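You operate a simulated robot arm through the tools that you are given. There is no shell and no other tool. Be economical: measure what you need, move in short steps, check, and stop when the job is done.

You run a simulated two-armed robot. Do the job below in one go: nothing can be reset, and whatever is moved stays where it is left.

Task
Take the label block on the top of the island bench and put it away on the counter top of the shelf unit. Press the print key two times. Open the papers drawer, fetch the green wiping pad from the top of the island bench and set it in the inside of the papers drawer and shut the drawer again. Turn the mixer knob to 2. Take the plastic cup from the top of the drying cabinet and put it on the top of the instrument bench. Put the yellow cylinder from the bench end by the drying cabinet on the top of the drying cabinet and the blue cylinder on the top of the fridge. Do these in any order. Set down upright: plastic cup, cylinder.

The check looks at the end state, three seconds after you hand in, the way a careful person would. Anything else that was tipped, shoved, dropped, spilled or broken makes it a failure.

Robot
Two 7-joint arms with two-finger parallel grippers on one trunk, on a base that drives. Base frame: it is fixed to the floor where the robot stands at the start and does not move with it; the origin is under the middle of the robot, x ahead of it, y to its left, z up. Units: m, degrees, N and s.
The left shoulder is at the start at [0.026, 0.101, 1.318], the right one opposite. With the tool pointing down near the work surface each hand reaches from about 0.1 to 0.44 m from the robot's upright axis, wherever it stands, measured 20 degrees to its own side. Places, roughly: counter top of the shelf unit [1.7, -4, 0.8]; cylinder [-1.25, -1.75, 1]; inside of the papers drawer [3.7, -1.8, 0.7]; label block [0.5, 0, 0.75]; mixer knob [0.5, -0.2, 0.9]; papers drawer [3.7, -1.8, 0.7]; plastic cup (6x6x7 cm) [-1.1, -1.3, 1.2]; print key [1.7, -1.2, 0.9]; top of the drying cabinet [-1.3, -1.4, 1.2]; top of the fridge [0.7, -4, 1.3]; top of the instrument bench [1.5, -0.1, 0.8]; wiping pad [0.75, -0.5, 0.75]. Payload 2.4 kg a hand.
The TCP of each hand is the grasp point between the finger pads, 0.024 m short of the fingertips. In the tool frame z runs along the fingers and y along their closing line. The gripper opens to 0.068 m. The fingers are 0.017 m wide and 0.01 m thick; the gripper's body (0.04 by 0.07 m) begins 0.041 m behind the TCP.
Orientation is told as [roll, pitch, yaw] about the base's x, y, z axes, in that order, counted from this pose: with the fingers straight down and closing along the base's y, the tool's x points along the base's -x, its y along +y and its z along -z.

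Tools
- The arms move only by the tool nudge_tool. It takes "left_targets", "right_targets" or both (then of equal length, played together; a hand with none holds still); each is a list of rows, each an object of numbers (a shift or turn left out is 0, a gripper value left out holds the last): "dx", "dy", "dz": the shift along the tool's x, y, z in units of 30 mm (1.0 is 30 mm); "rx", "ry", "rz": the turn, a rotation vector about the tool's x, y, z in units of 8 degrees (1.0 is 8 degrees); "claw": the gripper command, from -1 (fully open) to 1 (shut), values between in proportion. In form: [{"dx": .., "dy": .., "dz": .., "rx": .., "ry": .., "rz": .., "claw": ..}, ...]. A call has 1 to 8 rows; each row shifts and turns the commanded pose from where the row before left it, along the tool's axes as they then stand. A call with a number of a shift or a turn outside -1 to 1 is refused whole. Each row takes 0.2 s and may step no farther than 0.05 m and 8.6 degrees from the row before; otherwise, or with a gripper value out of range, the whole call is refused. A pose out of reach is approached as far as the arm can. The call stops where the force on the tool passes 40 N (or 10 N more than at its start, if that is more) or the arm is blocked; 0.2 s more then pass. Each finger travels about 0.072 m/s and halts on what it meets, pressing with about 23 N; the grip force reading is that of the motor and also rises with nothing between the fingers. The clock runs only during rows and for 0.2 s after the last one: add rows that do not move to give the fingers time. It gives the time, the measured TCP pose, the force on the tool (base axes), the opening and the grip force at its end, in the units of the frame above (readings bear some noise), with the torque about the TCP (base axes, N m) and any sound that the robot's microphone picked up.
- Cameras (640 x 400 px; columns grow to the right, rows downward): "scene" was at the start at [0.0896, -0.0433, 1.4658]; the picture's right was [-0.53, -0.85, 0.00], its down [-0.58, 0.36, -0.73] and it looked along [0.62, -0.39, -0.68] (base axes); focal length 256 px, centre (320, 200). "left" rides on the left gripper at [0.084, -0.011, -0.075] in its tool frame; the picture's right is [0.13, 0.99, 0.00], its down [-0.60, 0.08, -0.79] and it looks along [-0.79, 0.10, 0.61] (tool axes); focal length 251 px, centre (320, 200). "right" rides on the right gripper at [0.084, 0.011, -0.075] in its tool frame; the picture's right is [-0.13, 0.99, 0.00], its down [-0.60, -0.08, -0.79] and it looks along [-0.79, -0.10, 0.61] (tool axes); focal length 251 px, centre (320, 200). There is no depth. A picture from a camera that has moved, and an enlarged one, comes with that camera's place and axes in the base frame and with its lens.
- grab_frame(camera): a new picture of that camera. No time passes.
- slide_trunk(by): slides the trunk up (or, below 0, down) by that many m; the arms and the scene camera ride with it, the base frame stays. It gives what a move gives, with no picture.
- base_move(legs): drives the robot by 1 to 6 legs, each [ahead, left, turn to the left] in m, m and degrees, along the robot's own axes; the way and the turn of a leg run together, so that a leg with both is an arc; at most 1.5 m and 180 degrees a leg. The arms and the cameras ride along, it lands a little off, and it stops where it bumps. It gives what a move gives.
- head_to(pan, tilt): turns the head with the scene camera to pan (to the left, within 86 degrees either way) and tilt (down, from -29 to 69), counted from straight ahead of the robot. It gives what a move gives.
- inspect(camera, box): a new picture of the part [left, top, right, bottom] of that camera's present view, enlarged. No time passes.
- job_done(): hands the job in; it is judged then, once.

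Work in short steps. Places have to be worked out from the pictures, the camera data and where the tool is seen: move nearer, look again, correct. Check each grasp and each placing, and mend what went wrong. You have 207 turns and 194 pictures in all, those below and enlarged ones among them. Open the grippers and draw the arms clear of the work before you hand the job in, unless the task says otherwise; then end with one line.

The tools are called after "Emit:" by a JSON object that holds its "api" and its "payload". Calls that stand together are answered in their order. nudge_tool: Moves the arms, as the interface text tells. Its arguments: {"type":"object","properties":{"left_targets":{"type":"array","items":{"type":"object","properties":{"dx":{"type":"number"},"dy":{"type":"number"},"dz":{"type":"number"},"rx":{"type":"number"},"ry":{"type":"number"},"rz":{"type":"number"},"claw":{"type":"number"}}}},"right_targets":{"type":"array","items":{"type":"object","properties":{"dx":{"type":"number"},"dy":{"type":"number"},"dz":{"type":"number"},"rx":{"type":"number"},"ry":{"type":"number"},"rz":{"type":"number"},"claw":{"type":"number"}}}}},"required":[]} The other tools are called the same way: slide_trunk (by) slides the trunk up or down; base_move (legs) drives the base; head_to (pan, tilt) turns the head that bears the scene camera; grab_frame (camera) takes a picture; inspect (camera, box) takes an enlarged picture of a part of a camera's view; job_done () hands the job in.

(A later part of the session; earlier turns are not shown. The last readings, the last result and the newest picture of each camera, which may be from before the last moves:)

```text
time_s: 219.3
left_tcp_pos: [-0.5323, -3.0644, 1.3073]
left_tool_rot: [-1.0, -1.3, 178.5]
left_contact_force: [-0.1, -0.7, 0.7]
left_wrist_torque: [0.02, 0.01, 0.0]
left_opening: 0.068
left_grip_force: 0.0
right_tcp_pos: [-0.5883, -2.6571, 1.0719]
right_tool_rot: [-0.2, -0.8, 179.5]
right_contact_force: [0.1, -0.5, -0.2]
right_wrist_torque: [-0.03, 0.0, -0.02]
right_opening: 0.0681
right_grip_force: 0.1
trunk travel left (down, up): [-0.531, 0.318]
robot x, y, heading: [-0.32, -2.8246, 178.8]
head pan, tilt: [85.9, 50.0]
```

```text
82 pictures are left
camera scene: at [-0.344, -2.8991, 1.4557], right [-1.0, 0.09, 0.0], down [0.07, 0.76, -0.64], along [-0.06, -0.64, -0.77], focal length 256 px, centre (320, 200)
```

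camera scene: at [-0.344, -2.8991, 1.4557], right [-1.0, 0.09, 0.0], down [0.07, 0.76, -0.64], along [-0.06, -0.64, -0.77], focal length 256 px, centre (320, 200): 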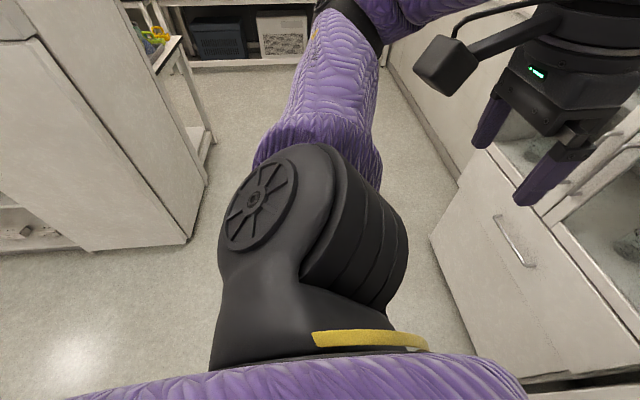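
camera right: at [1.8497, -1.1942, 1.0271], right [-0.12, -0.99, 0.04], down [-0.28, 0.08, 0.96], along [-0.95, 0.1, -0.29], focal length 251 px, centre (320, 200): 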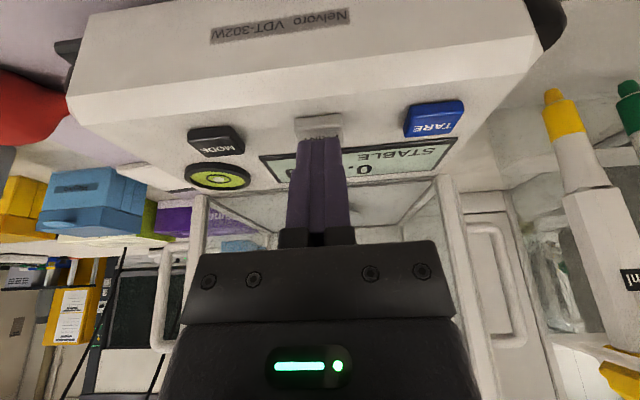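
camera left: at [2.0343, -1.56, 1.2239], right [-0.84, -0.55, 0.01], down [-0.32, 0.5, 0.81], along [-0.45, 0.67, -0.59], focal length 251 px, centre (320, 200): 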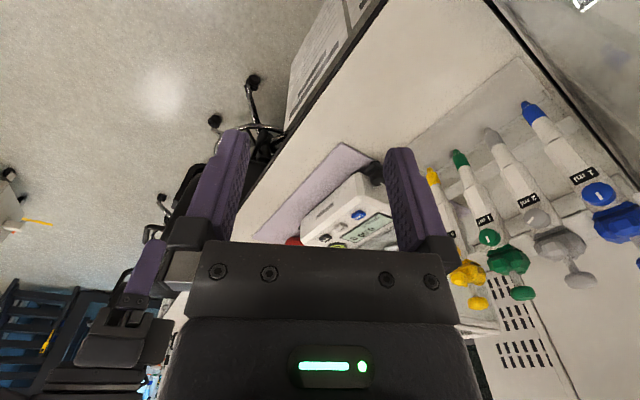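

Nothing appears disturbed (bin where it was, free space round). It ended essentially at its goal. I slide right up the aisle to y≈−1.85 and a bit forward, with the left hand drawn level.

Emit:
{"api": "base_move", "payload": {"legs": [[0.05, -0.6, 0.8], [0.12, -0.37, 0]]}}

Emit:
{"api": "head_to", "payload": {"pan": 0, "tilt": 42}}

Emit:
{"api": "grab_frame", "payload": {"camera": "scene"}}

Emit:
{"api": "head_to", "payload": {"pan": -35, "tilt": 25}}

Emit:
{"api": "grab_frame", "payload": {"camera": "scene"}}

```text
time_s: 224.7
left_tcp_pos: [-0.6886, -2.1023, 1.3073]
left_tool_rot: [-0.9, -1.3, 178.8]
left_contact_force: [0.0, 0.6, -0.6]
left_wrist_torque: [0.0, 0.03, -0.02]
left_opening: 0.0679
left_grip_force: 0.0
right_tcp_pos: [-0.7478, -1.6965, 1.0716]
right_tool_rot: [-0.1, -0.8, 179.8]
right_contact_force: [-0.5, -0.3, -0.2]
right_wrist_torque: [-0.04, 0.04, 0.05]
right_opening: 0.0678
right_grip_force: 0.1
trunk travel left (down, up): [-0.531, 0.318]
robot x, y, heading: [-0.4793, -1.8645, 179.1]
head pan, tilt: [85.9, 50.0]
```

```text
time_s: 226.3
left_tcp_pos: [-0.6889, -2.1037, 1.3065]
left_tool_rot: [-1.0, -1.3, 178.8]
left_contact_force: [0.1, -0.3, 0.7]
left_wrist_torque: [0.03, 0.02, 0.0]
left_opening: 0.0681
left_grip_force: 0.0
right_tcp_pos: [-0.7465, -1.6964, 1.0729]
right_tool_rot: [-0.1, -0.8, 179.8]
right_contact_force: [0.1, -0.9, 0.2]
right_wrist_torque: [0.01, 0.02, 0.0]
right_opening: 0.0684
right_grip_force: 0.0
trunk travel left (down, up): [-0.531, 0.318]
robot x, y, heading: [-0.4794, -1.8611, 179.3]
head pan, tilt: [0.0, 42.0]
```

```text
81 pictures are left
camera scene: at [-0.5784, -1.8589, 1.4669], right [0.01, 1.0, 0.0], down [0.67, -0.01, -0.74], along [-0.74, 0.01, -0.67], focal length 256 px, centre (320, 200)
```

scene: 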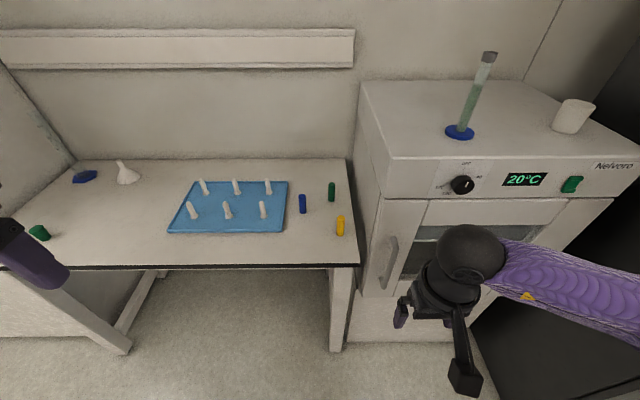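

```text
time_s: 227.3
left_tcp_pos: [-0.688, -2.1027, 1.3065]
left_tool_rot: [-1.0, -1.3, 178.8]
left_contact_force: [-0.1, 0.8, -0.3]
left_wrist_torque: [-0.01, -0.01, -0.01]
left_opening: 0.0681
left_grip_force: 0.1
right_tcp_pos: [-0.7467, -1.6963, 1.0716]
right_tool_rot: [-0.1, -0.8, 179.8]
right_contact_force: [-0.8, 0.2, 0.0]
right_wrist_torque: [-0.02, 0.01, -0.01]
right_opening: 0.0683
right_grip_force: 0.1
trunk travel left (down, up): [-0.531, 0.318]
robot x, y, heading: [-0.4787, -1.86, 179.1]
head pan, tilt: [-35.0, 25.0]
```

```text
80 pictures are left
camera scene: at [-0.5697, -1.8062, 1.4932], right [0.58, 0.81, 0.0], down [0.34, -0.25, -0.91], along [-0.74, 0.53, -0.42], focal length 256 px, centre (320, 200)
```

scene: 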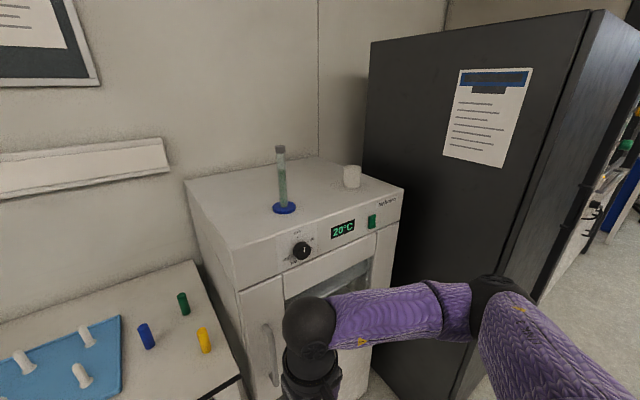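

Positions: yellow ≈ (−1.10,−1.79), blue ≈ (−1.198,−1.906), cup ≈ (−1.054,−1.356), graduated cylinder ≈ (−1.16,−1.507) on the cabinet top (~1.19). I use the left hand for the cylinders (right forearm would meet the cabinet). Retract right hand, then drive to ≈ (−0.72,−1.65).

Emit:
{"api": "nudge_tool", "payload": {"right_targets": [{"dx": 0.85}, {"dx": 0.85}, {"dx": 0.85}, {"dx": 0.85}, {"dx": 0.85}]}}

Emit:
{"api": "base_move", "payload": {"legs": [[0.22, -0.21, 0.5]]}}

Emit:
{"api": "head_to", "payload": {"pan": 5, "tilt": 50}}

Emit:
{"api": "grab_frame", "payload": {"camera": "scene"}}

Emit:
{"api": "grab_frame", "payload": {"camera": "left"}}

```text
time_s: 228.5
left_tcp_pos: [-0.6883, -2.1031, 1.3065]
left_tool_rot: [-1.0, -1.3, 178.7]
left_contact_force: [0.6, -0.3, -0.2]
left_wrist_torque: [0.0, 0.0, -0.02]
left_opening: 0.0679
left_grip_force: 0.0
right_tcp_pos: [-0.6637, -1.6973, 1.0439]
right_tool_rot: [-0.1, -0.8, 179.8]
right_contact_force: [0.5, 0.5, 0.3]
right_wrist_torque: [-0.01, 0.02, 0.03]
right_opening: 0.068
right_grip_force: 0.1
right hand out of reach, approached as far as the arm can: row 3, 4, 5
trunk travel left (down, up): [-0.531, 0.318]
robot x, y, heading: [-0.4742, -1.8635, 179.1]
head pan, tilt: [-35.0, 25.0]
```

```text
time_s: 230.6
left_tcp_pos: [-0.9028, -1.891, 1.3069]
left_tool_rot: [-0.9, -1.3, 179.2]
left_contact_force: [-1.2, -0.3, 0.4]
left_wrist_torque: [0.0, 0.01, 0.01]
left_opening: 0.0679
left_grip_force: 0.0
right_tcp_pos: [-0.8806, -1.4838, 1.0435]
right_tool_rot: [0.0, -0.8, -179.8]
right_contact_force: [-0.5, 1.4, 0.0]
right_wrist_torque: [-0.01, 0.01, 0.0]
right_opening: 0.0681
right_grip_force: 0.0
trunk travel left (down, up): [-0.531, 0.318]
robot x, y, heading: [-0.6941, -1.6483, 179.3]
head pan, tilt: [-35.0, 25.0]
```

```text
time_s: 231.7
left_tcp_pos: [-0.9015, -1.8904, 1.3066]
left_tool_rot: [-1.0, -1.3, 179.3]
left_contact_force: [-0.5, -0.7, -0.4]
left_wrist_torque: [-0.03, -0.01, 0.01]
left_opening: 0.068
left_grip_force: 0.0
right_tcp_pos: [-0.8797, -1.4839, 1.0437]
right_tool_rot: [-0.2, -0.7, -179.8]
right_contact_force: [-0.3, 0.0, -0.1]
right_wrist_torque: [-0.02, 0.06, 0.05]
right_opening: 0.0679
right_grip_force: 0.2
trunk travel left (down, up): [-0.531, 0.318]
robot x, y, heading: [-0.6932, -1.6466, 179.8]
head pan, tilt: [5.0, 50.0]
```

```text
79 pictures are left
camera scene: at [-0.7863, -1.6522, 1.4558], right [-0.08, 1.0, 0.0], down [0.76, 0.06, -0.64], along [-0.64, -0.05, -0.77], focal length 256 px, centre (320, 200)
```

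scene: 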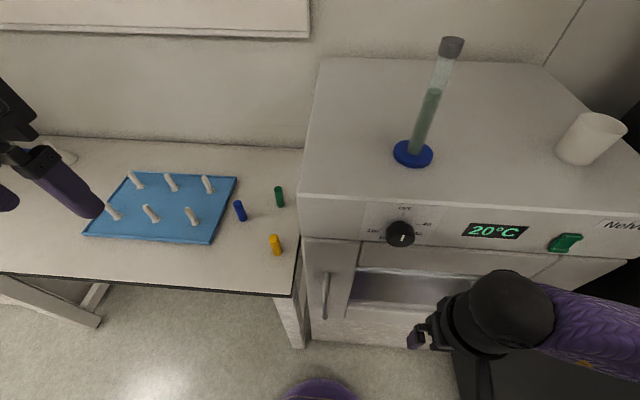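

```text
78 pictures are left
camera left: at [-0.8145, -1.8825, 1.3802], right [0.11, -0.99, -0.02], down [-0.59, -0.08, 0.81], along [-0.8, -0.08, -0.59], focal length 251 px, centre (320, 200)
```

left: 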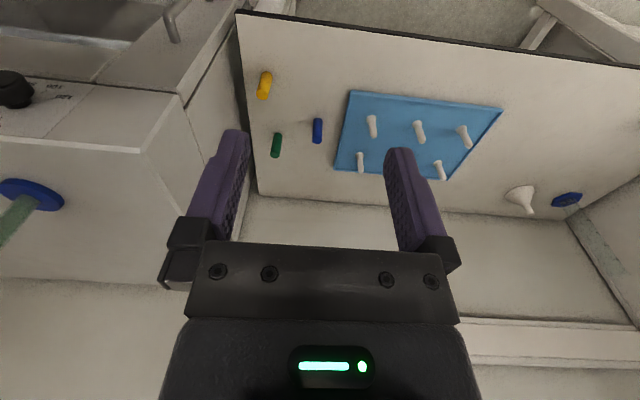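

Yellow ≈ (−1.105,−1.791,0.885). Bring the left hand above it.

Emit:
{"api": "nudge_tool", "payload": {"left_targets": [{"dx": -0.85, "dy": -0.41, "dz": 0.9, "ry": 0.16, "rx": -0.12}, {"dx": -0.85, "dy": -0.41, "dz": 0.9}, {"dx": -0.85, "dy": -0.41, "dz": 0.9}, {"dx": -0.85, "dy": -0.41, "dz": 0.9}, {"dx": -0.85, "dy": -0.41, "dz": 0.9}, {"dx": -0.85, "dy": -0.41, "dz": 0.9}, {"dx": -0.85, "dy": -0.41, "dz": 0.9}, {"dx": -0.85, "dy": -0.41, "dz": 0.9}]}}

Emit:
{"api": "grab_frame", "payload": {"camera": "left"}}

Emit:
{"api": "grab_frame", "payload": {"camera": "scene"}}

```text
time_s: 233.5
left_tcp_pos: [-1.1059, -1.7892, 1.0907]
left_tool_rot: [0.1, 0.0, 179.1]
left_contact_force: [0.4, 0.4, 0.3]
left_wrist_torque: [0.0, 0.0, 0.02]
left_opening: 0.0682
left_grip_force: 0.0
right_tcp_pos: [-0.8808, -1.4838, 1.0442]
right_tool_rot: [-0.2, -0.8, -179.8]
right_contact_force: [-0.5, -0.1, 1.1]
right_wrist_torque: [-0.02, 0.02, 0.0]
right_opening: 0.0678
right_grip_force: 0.1
trunk travel left (down, up): [-0.531, 0.318]
robot x, y, heading: [-0.6939, -1.6467, 179.8]
head pan, tilt: [5.0, 50.0]
```

```text
77 pictures are left
camera left: at [-1.0203, -1.7794, 1.1663], right [0.11, -0.99, 0.0], down [-0.61, -0.07, 0.79], along [-0.79, -0.09, -0.61], focal length 251 px, centre (320, 200)
```

left: 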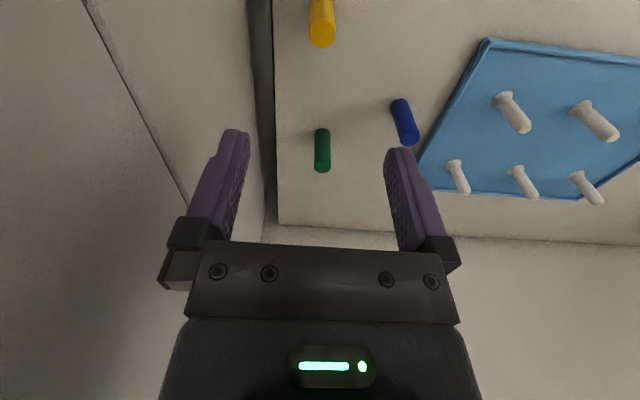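

```text
76 pictures are left
camera scene: at [-0.7867, -1.6518, 1.4557], right [-0.08, 1.0, 0.0], down [0.76, 0.06, -0.64], along [-0.64, -0.05, -0.77], focal length 256 px, centre (320, 200)
```

scene: 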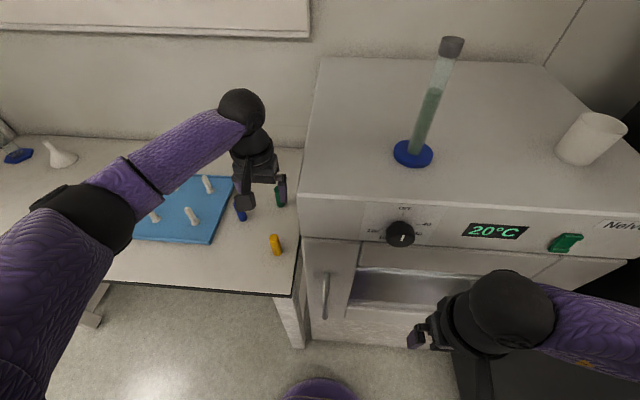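

Aligned within 2–3 mm. Lower over the yellow cylinder.

Emit:
{"api": "nudge_tool", "payload": {"left_targets": [{"dx": -0.12, "dy": 0.07, "dz": 1}, {"dz": 1}, {"dz": 1}, {"dz": 1}, {"dz": 1}, {"dz": 0.6}]}}

Emit:
{"api": "grab_frame", "payload": {"camera": "left"}}

```text
time_s: 234.9
left_tcp_pos: [-1.1098, -1.791, 0.923]
left_tool_rot: [0.1, 0.0, 179.1]
left_contact_force: [0.1, 0.5, 0.5]
left_wrist_torque: [0.0, -0.01, -0.03]
left_opening: 0.0678
left_grip_force: 0.1
right_tcp_pos: [-0.8796, -1.4847, 1.0434]
right_tool_rot: [-0.2, -0.7, -179.8]
right_contact_force: [-0.2, -0.2, -0.2]
right_wrist_torque: [0.0, -0.01, 0.02]
right_opening: 0.0682
right_grip_force: 0.0
trunk travel left (down, up): [-0.531, 0.318]
robot x, y, heading: [-0.6945, -1.6447, 179.6]
head pan, tilt: [5.0, 50.0]
```

```text
75 pictures are left
camera left: at [-1.024, -1.7817, 0.9991], right [0.11, -0.99, 0.0], down [-0.6, -0.07, 0.79], along [-0.79, -0.09, -0.61], focal length 251 px, centre (320, 200)
```

left: 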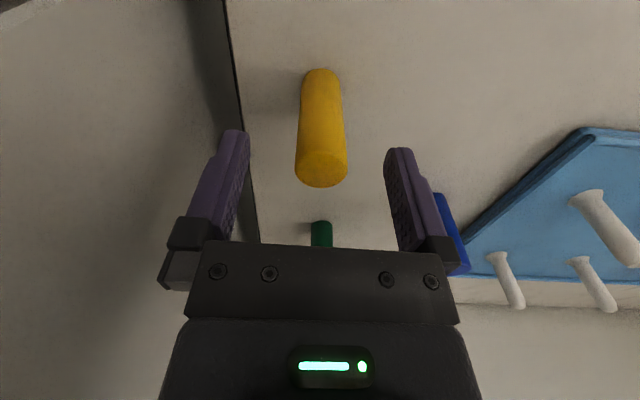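

Cylinder top at ≈0.914, ~8 cm tall, well centred. Down 3.5 cm and close.

Emit:
{"api": "nudge_tool", "payload": {"left_targets": [{"dz": 0.6}, {"dz": 0.55}, {"claw": 1}, {"claw": 1}, {"claw": 1}, {"claw": 1}]}}

Emit:
{"api": "nudge_tool", "payload": {"left_targets": [{"dz": -0.3}, {"dz": -0.7}, {"dz": -0.9}]}}

Emit:
{"api": "grab_frame", "payload": {"camera": "left"}}

```text
time_s: 236.3
left_tcp_pos: [-1.102, -1.7914, 0.8921]
left_tool_rot: [-0.1, 0.0, 179.0]
left_contact_force: [0.1, 0.6, -0.2]
left_wrist_torque: [-0.02, 0.0, 0.02]
left_opening: 0.0232
left_grip_force: 22.8
left hand out of reach, approached as far as the arm can: row 2
right_tcp_pos: [-0.8798, -1.4835, 1.0438]
right_tool_rot: [-0.1, -0.6, -179.9]
right_contact_force: [-0.7, 0.4, 0.4]
right_wrist_torque: [-0.02, 0.01, -0.02]
right_opening: 0.0679
right_grip_force: 0.1
trunk travel left (down, up): [-0.531, 0.318]
robot x, y, heading: [-0.6943, -1.6489, 179.7]
head pan, tilt: [5.0, 50.0]
```

```text
time_s: 237.1
left_tcp_pos: [-1.1007, -1.7917, 0.949]
left_tool_rot: [-0.1, 0.0, 179.2]
left_contact_force: [0.1, -0.4, 0.1]
left_wrist_torque: [0.02, 0.0, 0.0]
left_opening: 0.0234
left_grip_force: 22.8
right_tcp_pos: [-0.8797, -1.4845, 1.0438]
right_tool_rot: [0.0, -0.7, -179.8]
right_contact_force: [0.5, -0.2, 0.0]
right_wrist_torque: [0.02, 0.02, 0.01]
right_opening: 0.068
right_grip_force: 0.1
trunk travel left (down, up): [-0.531, 0.318]
robot x, y, heading: [-0.6939, -1.6461, 179.9]
head pan, tilt: [5.0, 50.0]
```

```text
74 pictures are left
camera left: at [-1.016, -1.7816, 1.0245], right [0.11, -0.99, 0.0], down [-0.6, -0.07, 0.79], along [-0.79, -0.09, -0.61], focal length 251 px, centre (320, 200)
```

left: 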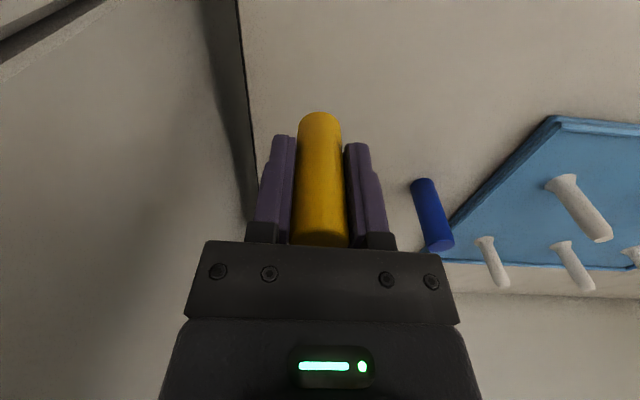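

Yellow held upright. Raise the trunk 25 cm and the hand, then shift over the cabinet top.

Emit:
{"api": "slide_trunk", "payload": {"by": 0.25}}

Emit:
{"api": "nudge_tool", "payload": {"left_targets": [{"dz": -0.9}, {"dz": -0.9}, {"dz": -0.9}, {"dz": -0.9}, {"dz": -0.9}]}}

Emit:
{"api": "grab_frame", "payload": {"camera": "scene"}}

Emit:
{"api": "grab_frame", "payload": {"camera": "left"}}

```text
time_s: 239.7
left_tcp_pos: [-1.1013, -1.7902, 1.198]
left_tool_rot: [0.0, 0.1, 179.2]
left_contact_force: [-0.3, 0.4, -0.1]
left_wrist_torque: [-0.01, 0.01, 0.0]
left_opening: 0.0235
left_grip_force: 23.0
right_tcp_pos: [-0.8808, -1.4844, 1.293]
right_tool_rot: [0.0, -0.7, -179.8]
right_contact_force: [0.6, 0.2, 0.5]
right_wrist_torque: [0.0, 0.01, 0.0]
right_opening: 0.068
right_grip_force: 0.1
trunk travel left (down, up): [-0.781, 0.068]
robot x, y, heading: [-0.693, -1.6488, 179.5]
head pan, tilt: [5.0, 50.0]
```

```text
time_s: 240.8
left_tcp_pos: [-1.1005, -1.7914, 1.3333]
left_tool_rot: [-0.1, 0.0, 179.2]
left_contact_force: [-1.2, 1.2, -0.8]
left_wrist_torque: [0.01, -0.03, 0.02]
left_opening: 0.0234
left_grip_force: 23.0
right_tcp_pos: [-0.881, -1.4846, 1.2927]
right_tool_rot: [-0.1, -0.7, -179.8]
right_contact_force: [0.4, 0.5, -0.5]
right_wrist_torque: [0.02, 0.03, 0.04]
right_opening: 0.0677
right_grip_force: 0.1
trunk travel left (down, up): [-0.781, 0.068]
robot x, y, heading: [-0.6908, -1.648, 179.8]
head pan, tilt: [5.0, 50.0]
```

```text
73 pictures are left
camera scene: at [-0.7791, -1.6527, 1.7059], right [-0.08, 1.0, 0.0], down [0.76, 0.06, -0.64], along [-0.64, -0.05, -0.77], focal length 256 px, centre (320, 200)
```

scene: 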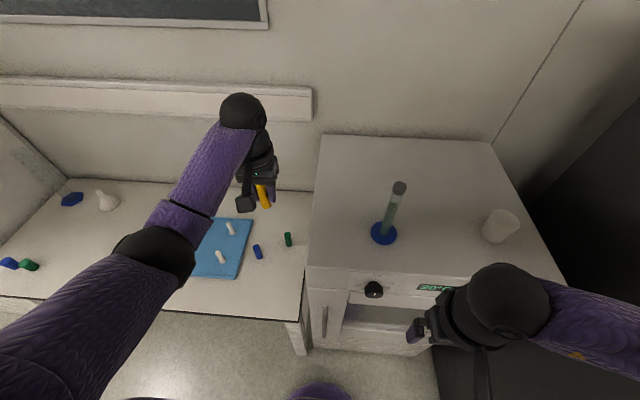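

```text
72 pictures are left
camera left: at [-1.0156, -1.7817, 1.4092], right [0.11, -0.99, 0.0], down [-0.6, -0.07, 0.79], along [-0.79, -0.09, -0.61], focal length 251 px, centre (320, 200)
```

left: 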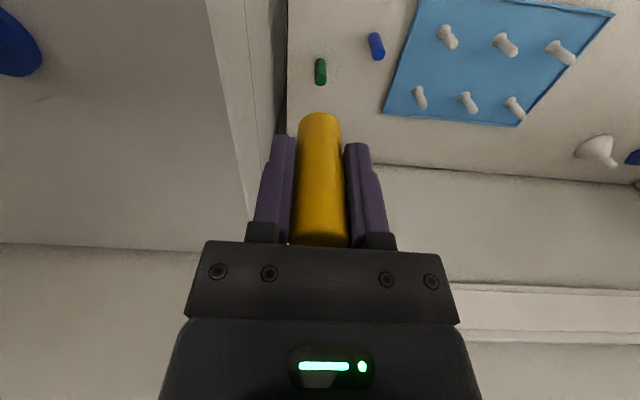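

Cabinet top at z 1.19; graduated cylinder base at (−1.117,−1.528); cup ≈ (−1.137,−1.272). Shift the yellow cylinder to (−1.09,−1.645) and start lowering.

Emit:
{"api": "nudge_tool", "payload": {"left_targets": [{"dy": -0.97, "dx": 0.08}, {"dy": -0.97, "dx": 0.08}, {"dy": -0.97, "dx": 0.08}, {"dy": -0.97, "dx": 0.08}, {"dy": -0.97, "dx": 0.08}, {"dz": 0.9}]}}

Emit:
{"api": "grab_frame", "payload": {"camera": "scene"}}

Emit:
{"api": "grab_frame", "payload": {"camera": "left"}}

```text
time_s: 242.2
left_tcp_pos: [-1.0872, -1.6447, 1.3075]
left_tool_rot: [0.0, 0.0, 179.2]
left_contact_force: [0.4, -0.2, 0.0]
left_wrist_torque: [-0.01, -0.01, 0.0]
left_opening: 0.0232
left_grip_force: 23.1
right_tcp_pos: [-0.8799, -1.484, 1.2936]
right_tool_rot: [-0.1, -0.7, -179.7]
right_contact_force: [0.2, -0.8, 0.0]
right_wrist_torque: [0.02, -0.01, -0.03]
right_opening: 0.0679
right_grip_force: 0.1
trunk travel left (down, up): [-0.781, 0.068]
robot x, y, heading: [-0.6957, -1.6438, 179.7]
head pan, tilt: [5.0, 50.0]
```

```text
71 pictures are left
camera scene: at [-0.7792, -1.6528, 1.7059], right [-0.08, 1.0, 0.0], down [0.76, 0.06, -0.64], along [-0.64, -0.05, -0.77], focal length 256 px, centre (320, 200)
```

scene: 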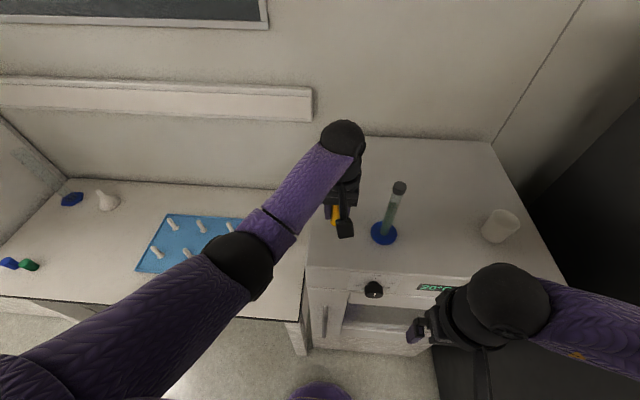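

```text
70 pictures are left
camera left: at [-1.0022, -1.6357, 1.3824], right [0.11, -0.99, 0.0], down [-0.6, -0.07, 0.79], along [-0.79, -0.09, -0.61], focal length 251 px, centre (320, 200)
```

left: 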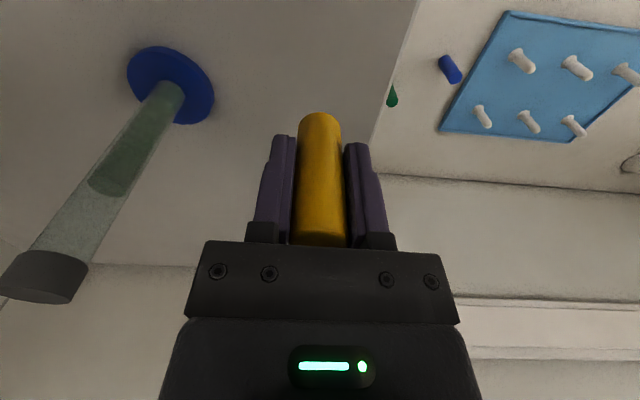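

Clear on both sides. Lower, then small steps to contact.

Emit:
{"api": "nudge_tool", "payload": {"left_targets": [{"dz": 0.6}, {"dz": 0.6}, {"dz": 0.3}, {"dz": 0.1}, {"dz": 0.1}, {"dz": 0.1}, {"dz": 0.1}]}}

```text
time_s: 243.8
left_tcp_pos: [-1.0864, -1.6455, 1.2494]
left_tool_rot: [0.0, -0.1, 179.2]
left_contact_force: [1.2, 0.0, -0.6]
left_wrist_torque: [-0.02, 0.03, -0.05]
left_opening: 0.0234
left_grip_force: 22.9
right_tcp_pos: [-0.8798, -1.4831, 1.2932]
right_tool_rot: [0.0, -0.6, -179.8]
right_contact_force: [-0.8, -0.1, -0.2]
right_wrist_torque: [0.04, 0.0, -0.01]
right_opening: 0.0678
right_grip_force: 0.1
trunk travel left (down, up): [-0.781, 0.068]
robot x, y, heading: [-0.6928, -1.6473, 179.4]
head pan, tilt: [5.0, 50.0]
```

Emit:
{"api": "nudge_tool", "payload": {"left_targets": [{"dz": 0.08}, {"dz": 0.08}, {"dz": 0.08}, {"dz": 0.08}]}}

Emit:
{"api": "grab_frame", "payload": {"camera": "left"}}

```text
time_s: 244.8
left_tcp_pos: [-1.0879, -1.6458, 1.2397]
left_tool_rot: [0.0, 0.0, 179.2]
left_contact_force: [0.3, 0.0, 0.1]
left_wrist_torque: [-0.03, -0.03, 0.04]
left_opening: 0.0233
left_grip_force: 23.0
right_tcp_pos: [-0.88, -1.4839, 1.2927]
right_tool_rot: [-0.1, -0.6, -179.8]
right_contact_force: [-0.3, -0.4, -0.2]
right_wrist_torque: [-0.02, 0.01, -0.02]
right_opening: 0.0681
right_grip_force: 0.0
trunk travel left (down, up): [-0.781, 0.068]
robot x, y, heading: [-0.6908, -1.6489, 179.6]
head pan, tilt: [5.0, 50.0]
```

```text
69 pictures are left
camera left: at [-1.0018, -1.6359, 1.3151], right [0.11, -0.99, 0.0], down [-0.6, -0.07, 0.79], along [-0.79, -0.09, -0.61], focal length 251 px, centre (320, 200)
```

left: 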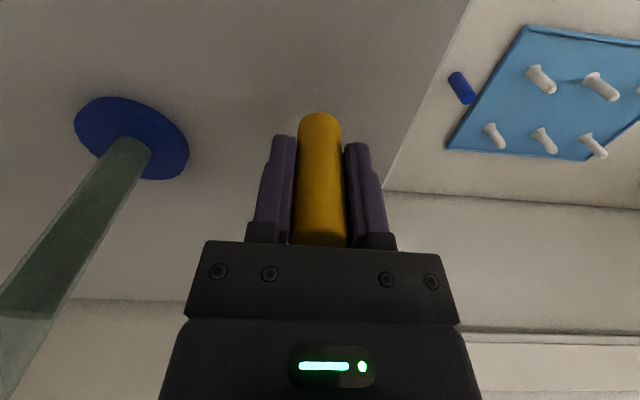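

Emit:
{"api": "nudge_tool", "payload": {"left_targets": [{"dz": 0.08}, {"dz": 0.08}, {"dz": 0.08}, {"dz": 0.08}, {"dz": 0.08}]}}

```text
time_s: 246.1
left_tcp_pos: [-1.0877, -1.6446, 1.2285]
left_tool_rot: [0.0, 0.0, 179.1]
left_contact_force: [0.5, -1.1, -1.1]
left_wrist_torque: [0.02, 0.0, -0.01]
left_opening: 0.0234
left_grip_force: 22.7
right_tcp_pos: [-0.88, -1.4833, 1.2937]
right_tool_rot: [-0.1, -0.7, -179.8]
right_contact_force: [0.6, 0.5, -0.8]
right_wrist_torque: [0.0, -0.01, 0.02]
right_opening: 0.068
right_grip_force: 0.0
trunk travel left (down, up): [-0.781, 0.068]
robot x, y, heading: [-0.6912, -1.6467, 179.6]
head pan, tilt: [5.0, 50.0]
```

Emit:
{"api": "nudge_tool", "payload": {"left_targets": [{"dz": 0.07}, {"dz": 0.07}, {"dz": 0.07}]}}

Emit:
{"api": "grab_frame", "payload": {"camera": "left"}}

```text
time_s: 246.8
left_tcp_pos: [-1.0879, -1.6456, 1.2218]
left_tool_rot: [0.0, 0.0, 179.2]
left_contact_force: [0.2, -0.9, 2.2]
left_wrist_torque: [0.01, 0.0, 0.02]
left_opening: 0.0237
left_grip_force: 22.9
right_tcp_pos: [-0.8799, -1.4837, 1.2938]
right_tool_rot: [-0.1, -0.7, -179.8]
right_contact_force: [-0.2, -1.0, 0.4]
right_wrist_torque: [0.03, 0.04, 0.02]
right_opening: 0.0677
right_grip_force: 0.1
trunk travel left (down, up): [-0.781, 0.068]
robot x, y, heading: [-0.6892, -1.6495, 179.7]
head pan, tilt: [5.0, 50.0]
```

```text
68 pictures are left
camera left: at [-1.0017, -1.6359, 1.297], right [0.11, -0.99, 0.0], down [-0.6, -0.07, 0.79], along [-0.79, -0.09, -0.61], focal length 251 px, centre (320, 200)
```

left: 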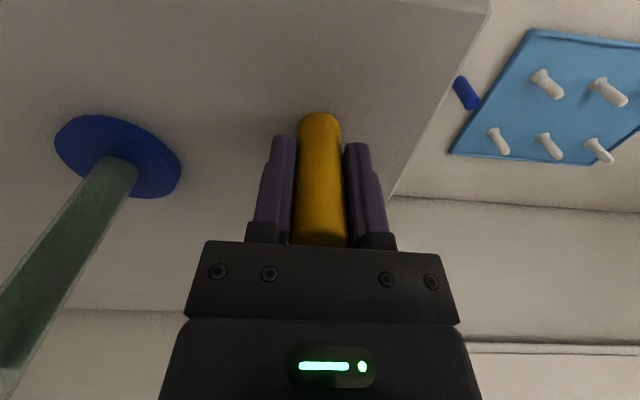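

Just touching (2 N). Open partly (fingers symmetric), then rise straight up.

Emit:
{"api": "nudge_tool", "payload": {"left_targets": [{"dz": 0.03}, {"claw": 0.1}, {"claw": -0.2}, {}, {"dz": -0.6}, {"dz": -0.9}, {"dz": -0.9}, {"dz": -0.9}]}}

Emit:
{"api": "grab_frame", "payload": {"camera": "left"}}

```text
time_s: 248.7
left_tcp_pos: [-1.0871, -1.6456, 1.3205]
left_tool_rot: [0.0, -0.1, 179.1]
left_contact_force: [0.1, 0.0, 0.4]
left_wrist_torque: [0.0, 0.0, -0.01]
left_opening: 0.0406
left_grip_force: 0.0
right_tcp_pos: [-0.8801, -1.4834, 1.2941]
right_tool_rot: [-0.1, -0.8, -179.8]
right_contact_force: [-0.5, 1.1, 0.5]
right_wrist_torque: [0.01, 0.0, 0.01]
right_opening: 0.0679
right_grip_force: 0.1
trunk travel left (down, up): [-0.781, 0.068]
robot x, y, heading: [-0.6935, -1.6447, 179.8]
head pan, tilt: [5.0, 50.0]
```

```text
67 pictures are left
camera left: at [-1.0019, -1.6362, 1.3955], right [0.11, -0.99, 0.0], down [-0.6, -0.07, 0.79], along [-0.79, -0.09, -0.61], focal length 251 px, centre (320, 200)
```

left: 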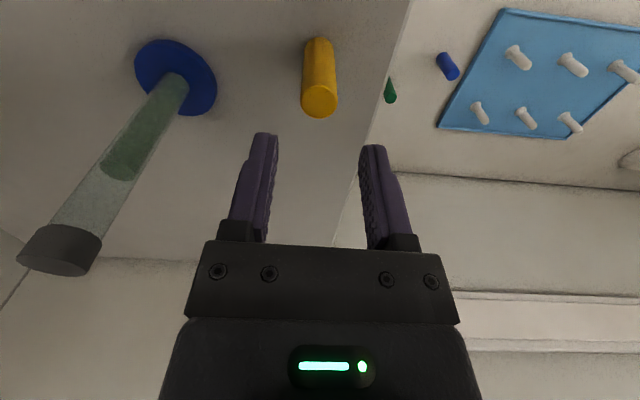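

Yellow stands on the cabinet. Move the left hand back over the bench and raise the right hand high (so it clears the cabinet when I go down).

Emit:
{"api": "nudge_tool", "payload": {"left_targets": [{"dz": -0.3, "dy": 0.9}, {"dy": 1}, {"dy": 1}, {"dy": 1}, {"dy": 1}, {"dy": 1}, {"dy": 1}, {"dy": 1}], "right_targets": [{"dz": -1, "dy": -0.3}, {"dz": -1, "dy": -0.3}, {"dz": -1, "dy": -0.3}, {"dz": -1, "dy": -0.3}, {"dz": -1, "dy": -0.3}, {"dz": -1, "dy": -0.3}, {"dz": -1, "dy": -0.3}, {"dz": -1, "dy": -0.3}]}}

Emit:
{"api": "slide_trunk", "payload": {"by": -0.25}}

Emit:
{"api": "grab_frame", "payload": {"camera": "scene"}}

```text
time_s: 250.4
left_tcp_pos: [-1.0901, -1.8838, 1.3282]
left_tool_rot: [0.0, 0.0, 179.1]
left_contact_force: [-0.1, 0.1, 0.5]
left_wrist_torque: [-0.01, 0.0, 0.02]
left_opening: 0.0407
left_grip_force: 0.1
right_tcp_pos: [-0.9032, -1.4101, 1.5257]
right_tool_rot: [-0.1, -0.6, -179.7]
right_contact_force: [-0.2, 0.3, -0.1]
right_wrist_torque: [0.01, 0.01, -0.01]
right_opening: 0.0682
right_grip_force: 0.0
right hand out of reach, approached as far as the arm can: row 1, 2, 3
trunk travel left (down, up): [-0.781, 0.068]
robot x, y, heading: [-0.6915, -1.6478, 179.7]
head pan, tilt: [5.0, 50.0]
```

```text
time_s: 253.0
left_tcp_pos: [-1.0902, -1.8817, 1.0797]
left_tool_rot: [0.0, -0.1, 179.1]
left_contact_force: [0.4, 0.4, 0.9]
left_wrist_torque: [0.03, -0.01, 0.02]
left_opening: 0.0406
left_grip_force: 0.0
right_tcp_pos: [-0.9028, -1.4098, 1.276]
right_tool_rot: [-0.1, -0.8, -179.8]
right_contact_force: [-0.1, 0.1, 0.2]
right_wrist_torque: [-0.02, -0.02, -0.02]
right_opening: 0.0679
right_grip_force: 0.0
trunk travel left (down, up): [-0.531, 0.318]
robot x, y, heading: [-0.6904, -1.6441, 179.7]
head pan, tilt: [5.0, 50.0]
```

```text
66 pictures are left
camera scene: at [-0.7862, -1.6521, 1.4558], right [-0.08, 1.0, 0.0], down [0.76, 0.06, -0.64], along [-0.64, -0.05, -0.77], focal length 256 px, centre (320, 200)
```

scene: 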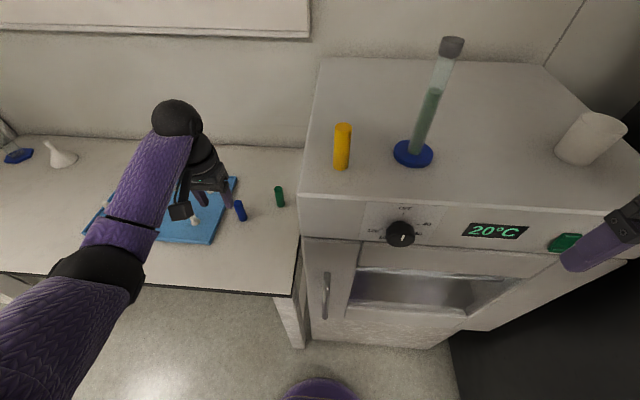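

Yellow stands well. For the blue one I step slightly forward-left, and lower the trunk 15 cm to gain reach; first raise the left hand.

Emit:
{"api": "nudge_tool", "payload": {"left_targets": [{"dz": -1}, {"dz": -1}, {"dz": -1}, {"dz": -1}, {"dz": -1}]}}

Emit:
{"api": "base_move", "payload": {"legs": [[0.04, 0.06, 0.3]]}}

Emit:
{"api": "slide_trunk", "payload": {"by": -0.15}}

Emit:
{"api": "grab_frame", "payload": {"camera": "left"}}

Emit:
{"api": "grab_frame", "payload": {"camera": "scene"}}

```text
time_s: 254.2
left_tcp_pos: [-1.0908, -1.8822, 1.2277]
left_tool_rot: [0.0, 0.0, 179.1]
left_contact_force: [-0.6, -0.1, 0.5]
left_wrist_torque: [-0.03, 0.02, 0.0]
left_opening: 0.0408
left_grip_force: 0.0
right_tcp_pos: [-0.9027, -1.41, 1.275]
right_tool_rot: [-0.1, -0.9, -179.8]
right_contact_force: [0.1, 0.8, 0.1]
right_wrist_torque: [-0.02, 0.0, 0.0]
right_opening: 0.068
right_grip_force: 0.0
trunk travel left (down, up): [-0.531, 0.318]
robot x, y, heading: [-0.6966, -1.6494, 179.5]
head pan, tilt: [5.0, 50.0]
```

```text
time_s: 255.2
left_tcp_pos: [-1.1308, -1.9453, 1.2287]
left_tool_rot: [-0.2, 0.1, 179.4]
left_contact_force: [-0.5, 0.7, 0.1]
left_wrist_torque: [0.02, 0.0, 0.0]
left_opening: 0.0409
left_grip_force: 0.0
right_tcp_pos: [-0.9438, -1.4728, 1.2768]
right_tool_rot: [-0.1, -0.7, -179.4]
right_contact_force: [0.1, 1.0, 0.3]
right_wrist_torque: [0.0, -0.03, 0.02]
right_opening: 0.0681
right_grip_force: 0.1
trunk travel left (down, up): [-0.531, 0.318]
robot x, y, heading: [-0.7335, -1.7058, 180.2]
head pan, tilt: [5.0, 50.0]
```

```text
time_s: 257.0
left_tcp_pos: [-1.128, -1.9448, 1.0781]
left_tool_rot: [0.0, 0.0, 179.6]
left_contact_force: [0.8, -0.4, 1.6]
left_wrist_torque: [0.03, 0.0, 0.0]
left_opening: 0.0408
left_grip_force: 0.1
right_tcp_pos: [-0.9435, -1.4701, 1.1259]
right_tool_rot: [-0.1, -0.8, -179.5]
right_contact_force: [0.1, -0.5, -1.2]
right_wrist_torque: [0.02, -0.01, 0.0]
right_opening: 0.0682
right_grip_force: 0.1
trunk travel left (down, up): [-0.381, 0.468]
robot x, y, heading: [-0.7304, -1.7084, 180.0]
head pan, tilt: [5.0, 50.0]
```

```text
65 pictures are left
camera left: at [-1.0435, -1.9343, 1.1543], right [0.12, -0.99, 0.0], down [-0.6, -0.07, 0.79], along [-0.79, -0.1, -0.61], focal length 251 px, centre (320, 200)
```

left: 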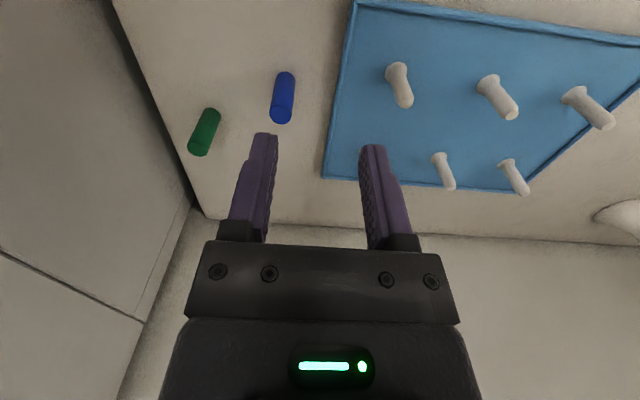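

```text
64 pictures are left
camera scene: at [-0.8428, -1.7126, 1.305], right [-0.09, 1.0, 0.0], down [0.76, 0.07, -0.64], along [-0.64, -0.06, -0.77], focal length 256 px, centre (320, 200)
```

scene: 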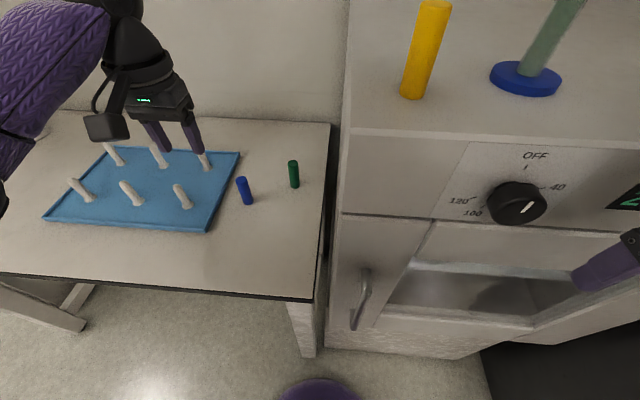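

Blue at (−1.204,−1.912). Move above it and down to 0.96.

Emit:
{"api": "nudge_tool", "payload": {"left_targets": [{"dx": -0.85, "dy": -0.37, "claw": -0.45}, {"dx": -0.85, "dy": -0.37}, {"dx": -0.83, "dy": -0.36}, {"dz": 1}, {"dz": 1}, {"dz": 1}, {"dz": 0.9}]}}

Emit:
{"api": "grab_frame", "payload": {"camera": "left"}}

```text
time_s: 258.6
left_tcp_pos: [-1.2044, -1.9111, 0.9608]
left_tool_rot: [-0.1, -0.1, 179.5]
left_contact_force: [-0.4, -0.2, -0.4]
left_wrist_torque: [0.01, 0.01, 0.0]
left_opening: 0.0493
left_grip_force: 0.2
right_tcp_pos: [-0.9445, -1.471, 1.1259]
right_tool_rot: [0.0, -0.7, -179.5]
right_contact_force: [0.5, -0.3, 0.5]
right_wrist_torque: [-0.01, 0.0, -0.01]
right_opening: 0.0682
right_grip_force: 0.0
trunk travel left (down, up): [-0.381, 0.468]
robot x, y, heading: [-0.7358, -1.7068, 179.9]
head pan, tilt: [5.0, 50.0]
```

```text
63 pictures are left
camera left: at [-1.1189, -1.9004, 1.0366], right [0.12, -0.99, 0.0], down [-0.6, -0.07, 0.79], along [-0.79, -0.09, -0.61], focal length 251 px, centre (320, 200)
```

left: 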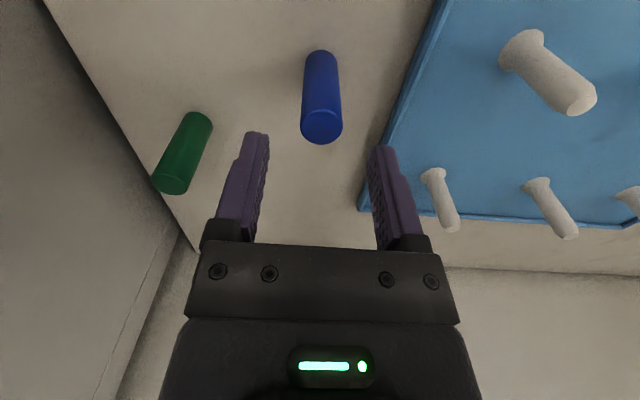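

Centred. Lower and close on the blue cylinder, then lift.

Emit:
{"api": "nudge_tool", "payload": {"left_targets": [{"dx": -0.1, "dz": 0.8}, {"dz": 0.8}, {"dz": 0.65}, {"claw": 1}, {"claw": 1}, {"claw": 1}]}}

Emit:
{"api": "nudge_tool", "payload": {"left_targets": [{"dz": -0.3}, {"dz": -0.7}, {"dz": -1}, {"dz": -1}, {"dz": -1}, {"dz": -1}]}}

Emit:
{"api": "grab_frame", "payload": {"camera": "left"}}

```text
time_s: 260.0
left_tcp_pos: [-1.2074, -1.9105, 0.8942]
left_tool_rot: [0.0, 0.0, 179.4]
left_contact_force: [0.1, 0.4, -0.4]
left_wrist_torque: [0.0, -0.02, -0.01]
left_opening: 0.0232
left_grip_force: 23.2
right_tcp_pos: [-0.9436, -1.4699, 1.1256]
right_tool_rot: [0.0, -0.7, -179.5]
right_contact_force: [0.1, -0.7, 0.3]
right_wrist_torque: [0.01, -0.01, 0.01]
right_opening: 0.0681
right_grip_force: 0.1
trunk travel left (down, up): [-0.381, 0.468]
robot x, y, heading: [-0.7333, -1.7087, 180.1]
head pan, tilt: [5.0, 50.0]
```

```text
time_s: 261.4
left_tcp_pos: [-1.207, -1.9111, 1.045]
left_tool_rot: [0.0, 0.0, 179.4]
left_contact_force: [-0.1, 0.1, -0.3]
left_wrist_torque: [0.01, 0.0, -0.01]
left_opening: 0.0234
left_grip_force: 23.2
right_tcp_pos: [-0.9443, -1.4694, 1.1254]
right_tool_rot: [0.0, -0.7, -179.5]
right_contact_force: [-0.2, 0.6, 0.0]
right_wrist_torque: [-0.03, 0.01, 0.01]
right_opening: 0.068
right_grip_force: 0.1
trunk travel left (down, up): [-0.381, 0.468]
robot x, y, heading: [-0.7318, -1.7076, 180.3]
head pan, tilt: [5.0, 50.0]
```

```text
62 pictures are left
camera left: at [-1.1222, -1.9004, 1.1203], right [0.12, -0.99, 0.0], down [-0.6, -0.07, 0.79], along [-0.79, -0.09, -0.61], focal length 251 px, centre (320, 200)
```

left: 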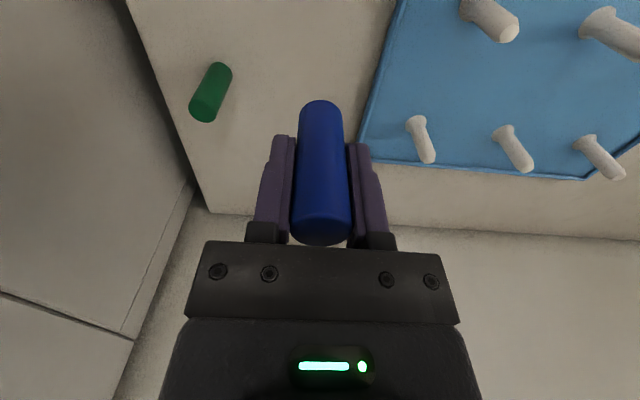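

Blue held. Now draw the left hand in and up, and raise the trunk 28 cm for the cup.

Emit:
{"api": "nudge_tool", "payload": {"left_targets": [{"dx": 1, "dz": -0.5}, {"dx": 1, "dz": -0.5}, {"dx": 1, "dz": -0.5}, {"dx": 1, "dz": -0.5}, {"dx": 1, "dz": -0.5}, {"dx": 1, "dz": -0.5}, {"dx": 1, "dz": -0.5, "dy": 0.4}, {"dx": 0.8, "dz": -0.5, "dy": 0.6}]}}

Emit:
{"api": "slide_trunk", "payload": {"by": 0.28}}

Emit:
{"api": "base_move", "payload": {"legs": [[0, -0.14, 0], [0, 0, -25]]}}

Emit:
{"api": "head_to", "payload": {"pan": -5, "tilt": 50}}

Emit:
{"api": "grab_frame", "payload": {"camera": "scene"}}

Emit:
{"api": "grab_frame", "payload": {"camera": "right"}}

```text
time_s: 263.2
left_tcp_pos: [-0.9718, -1.9416, 1.1649]
left_tool_rot: [0.0, -0.1, 179.3]
left_contact_force: [0.0, -0.5, -1.6]
left_wrist_torque: [0.03, -0.01, -0.02]
left_opening: 0.0236
left_grip_force: 22.9
right_tcp_pos: [-0.9431, -1.4724, 1.1241]
right_tool_rot: [-0.1, -0.7, -179.5]
right_contact_force: [0.2, -0.7, -0.3]
right_wrist_torque: [0.04, 0.01, -0.02]
right_opening: 0.068
right_grip_force: 0.0
trunk travel left (down, up): [-0.381, 0.468]
robot x, y, heading: [-0.7311, -1.7064, 180.2]
head pan, tilt: [5.0, 50.0]
```

```text
time_s: 266.0
left_tcp_pos: [-0.9735, -1.9424, 1.4442]
left_tool_rot: [-0.1, 0.1, 179.4]
left_contact_force: [0.6, -0.9, 0.9]
left_wrist_torque: [-0.02, 0.04, 0.0]
left_opening: 0.0233
left_grip_force: 23.3
right_tcp_pos: [-0.9445, -1.4703, 1.4038]
right_tool_rot: [-0.1, -0.7, -179.6]
right_contact_force: [0.4, -0.1, -0.7]
right_wrist_torque: [0.01, -0.02, 0.01]
right_opening: 0.068
right_grip_force: 0.0
trunk travel left (down, up): [-0.661, 0.188]
robot x, y, heading: [-0.7336, -1.7078, 180.3]
head pan, tilt: [5.0, 50.0]
```

```text
time_s: 268.6
left_tcp_pos: [-1.0498, -1.6802, 1.4437]
left_tool_rot: [0.0, 0.0, 154.5]
left_contact_force: [-0.5, 0.2, 0.3]
left_wrist_torque: [0.03, 0.01, -0.01]
left_opening: 0.0237
left_grip_force: 23.0
right_tcp_pos: [-0.8249, -1.2654, 1.4062]
right_tool_rot: [-0.1, -0.7, 155.7]
right_contact_force: [0.7, -0.4, 0.0]
right_wrist_torque: [-0.01, 0.01, 0.0]
right_opening: 0.0681
right_grip_force: 0.0
trunk travel left (down, up): [-0.661, 0.188]
robot x, y, heading: [-0.7344, -1.5679, 155.0]
head pan, tilt: [5.0, 50.0]
```

```text
time_s: 269.4
left_tcp_pos: [-1.051, -1.6796, 1.4436]
left_tool_rot: [0.1, 0.1, 154.4]
left_contact_force: [0.8, 0.2, -0.3]
left_wrist_torque: [0.01, -0.03, -0.02]
left_opening: 0.0232
left_grip_force: 22.4
right_tcp_pos: [-0.8248, -1.2656, 1.4057]
right_tool_rot: [0.0, -0.8, 155.7]
right_contact_force: [-0.3, 0.7, 0.2]
right_wrist_torque: [0.0, 0.0, -0.04]
right_opening: 0.0679
right_grip_force: 0.0
trunk travel left (down, up): [-0.661, 0.188]
robot x, y, heading: [-0.732, -1.5686, 155.0]
head pan, tilt: [-5.0, 50.0]
```

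```text
61 pictures are left
camera scene: at [-0.8094, -1.5236, 1.5859], right [0.5, 0.87, 0.0], down [0.66, -0.38, -0.64], along [-0.56, 0.32, -0.77], focal length 256 px, centre (320, 200)
```

scene: 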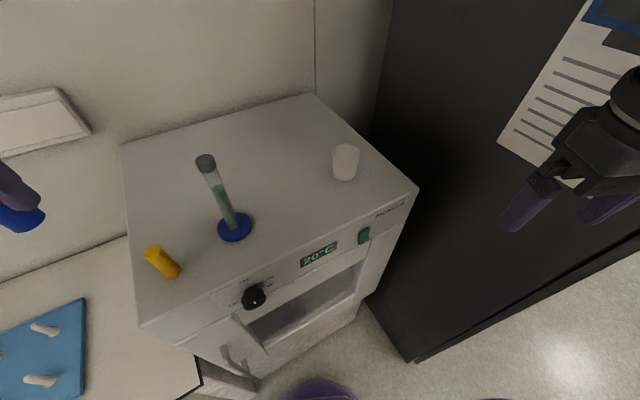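

```text
60 pictures are left
camera right: at [-0.7526, -1.3105, 1.4805], right [-0.53, -0.85, 0.0], down [-0.51, 0.32, 0.8], along [-0.68, 0.42, -0.6], focal length 251 px, centre (320, 200)
```

right: 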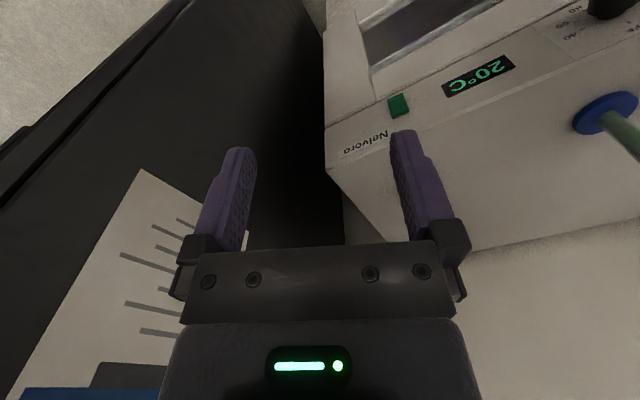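

Path for the right hand is clear. Inspect the cup closely.

Emit:
{"api": "inspect", "payload": {"camera": "scene", "box": [290, 120, 400, 200]}}

```text
5.00 times, centred on (345, 160) of scene
camera zoom: at [-0.8094, -1.5236, 1.5859], right [0.5, 0.87, 0.0], down [0.66, -0.38, -0.64], along [-0.56, 0.32, -0.77], focal length 1278 px, centre (195, 400)
```

zoom: 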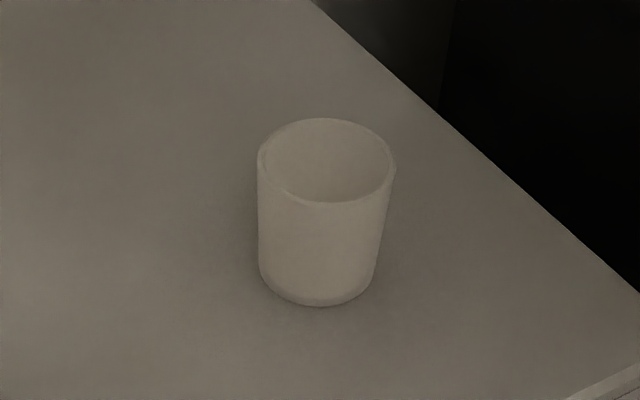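

Open upright cup, ~5.6 cm wide at the rim, centre ≈ (−1.13,−1.28). Bring the open right hand above it.

Emit:
{"api": "nudge_tool", "payload": {"right_targets": [{"dx": -1, "dy": 0.51}, {"dx": -1, "dy": 0.51}, {"dx": -1, "dy": 0.51}, {"dx": -1, "dy": 0.51}, {"dx": -1, "dy": 0.51}, {"dx": -1, "dy": 0.51}, {"dx": -1, "dy": 0.51}, {"dx": -1, "dy": 0.51}]}}

Emit:
{"api": "nudge_tool", "payload": {"right_targets": [{"dx": -0.55, "dy": 0.28}, {"dx": -0.5, "dy": 0.27}]}}

Emit:
{"api": "grab_frame", "payload": {"camera": "right"}}

Emit:
{"api": "grab_frame", "payload": {"camera": "scene"}}

```text
time_s: 271.1
left_tcp_pos: [-1.0514, -1.6824, 1.444]
left_tool_rot: [-0.2, 0.0, 154.6]
left_contact_force: [-0.1, -0.5, -1.0]
left_wrist_torque: [0.02, 0.02, -0.01]
left_opening: 0.0233
left_grip_force: 23.4
right_tcp_pos: [-1.0957, -1.2797, 1.4084]
right_tool_rot: [-0.2, -0.9, 155.7]
right_contact_force: [0.1, -1.2, -0.2]
right_wrist_torque: [0.0, 0.0, 0.02]
right_opening: 0.0678
right_grip_force: 0.1
trunk travel left (down, up): [-0.661, 0.188]
robot x, y, heading: [-0.7319, -1.5668, 154.8]
head pan, tilt: [-5.0, 50.0]
```

```text
time_s: 271.8
left_tcp_pos: [-1.0501, -1.6793, 1.4446]
left_tool_rot: [-0.1, 0.0, 154.5]
left_contact_force: [0.0, 0.6, -0.9]
left_wrist_torque: [0.01, 0.02, 0.02]
left_opening: 0.0235
left_grip_force: 22.3
right_tcp_pos: [-1.1129, -1.2808, 1.4035]
right_tool_rot: [-0.1, -0.8, 155.6]
right_contact_force: [-0.4, 0.6, -0.2]
right_wrist_torque: [-0.03, -0.01, -0.04]
right_opening: 0.0679
right_grip_force: 0.1
right hand out of reach, approached as far as the arm can: row 2
trunk travel left (down, up): [-0.661, 0.188]
robot x, y, heading: [-0.7335, -1.5669, 154.8]
head pan, tilt: [-5.0, 50.0]
```

```text
58 pictures are left
camera right: at [-1.0408, -1.3258, 1.4794], right [-0.53, -0.85, 0.0], down [-0.51, 0.31, 0.8], along [-0.68, 0.42, -0.6], focal length 251 px, centre (320, 200)
```

right: 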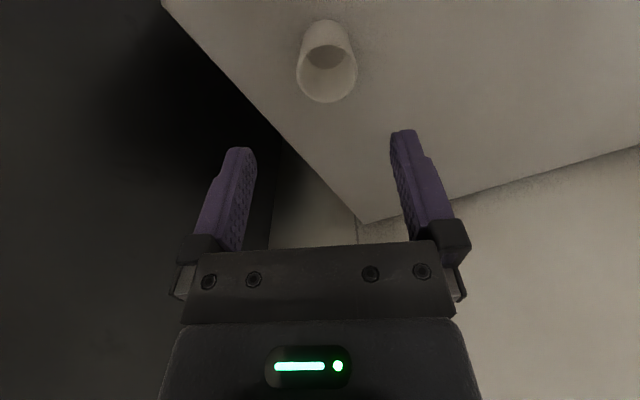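

```text
57 pictures are left
camera scene: at [-0.809, -1.5233, 1.5859], right [0.5, 0.87, 0.0], down [0.66, -0.38, -0.64], along [-0.56, 0.32, -0.77], focal length 256 px, centre (320, 200)
```

scene: 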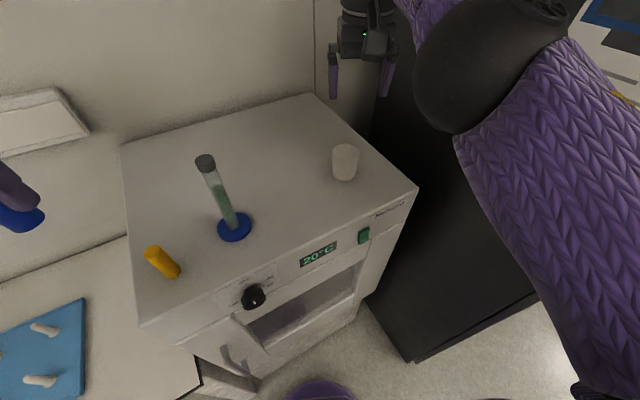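

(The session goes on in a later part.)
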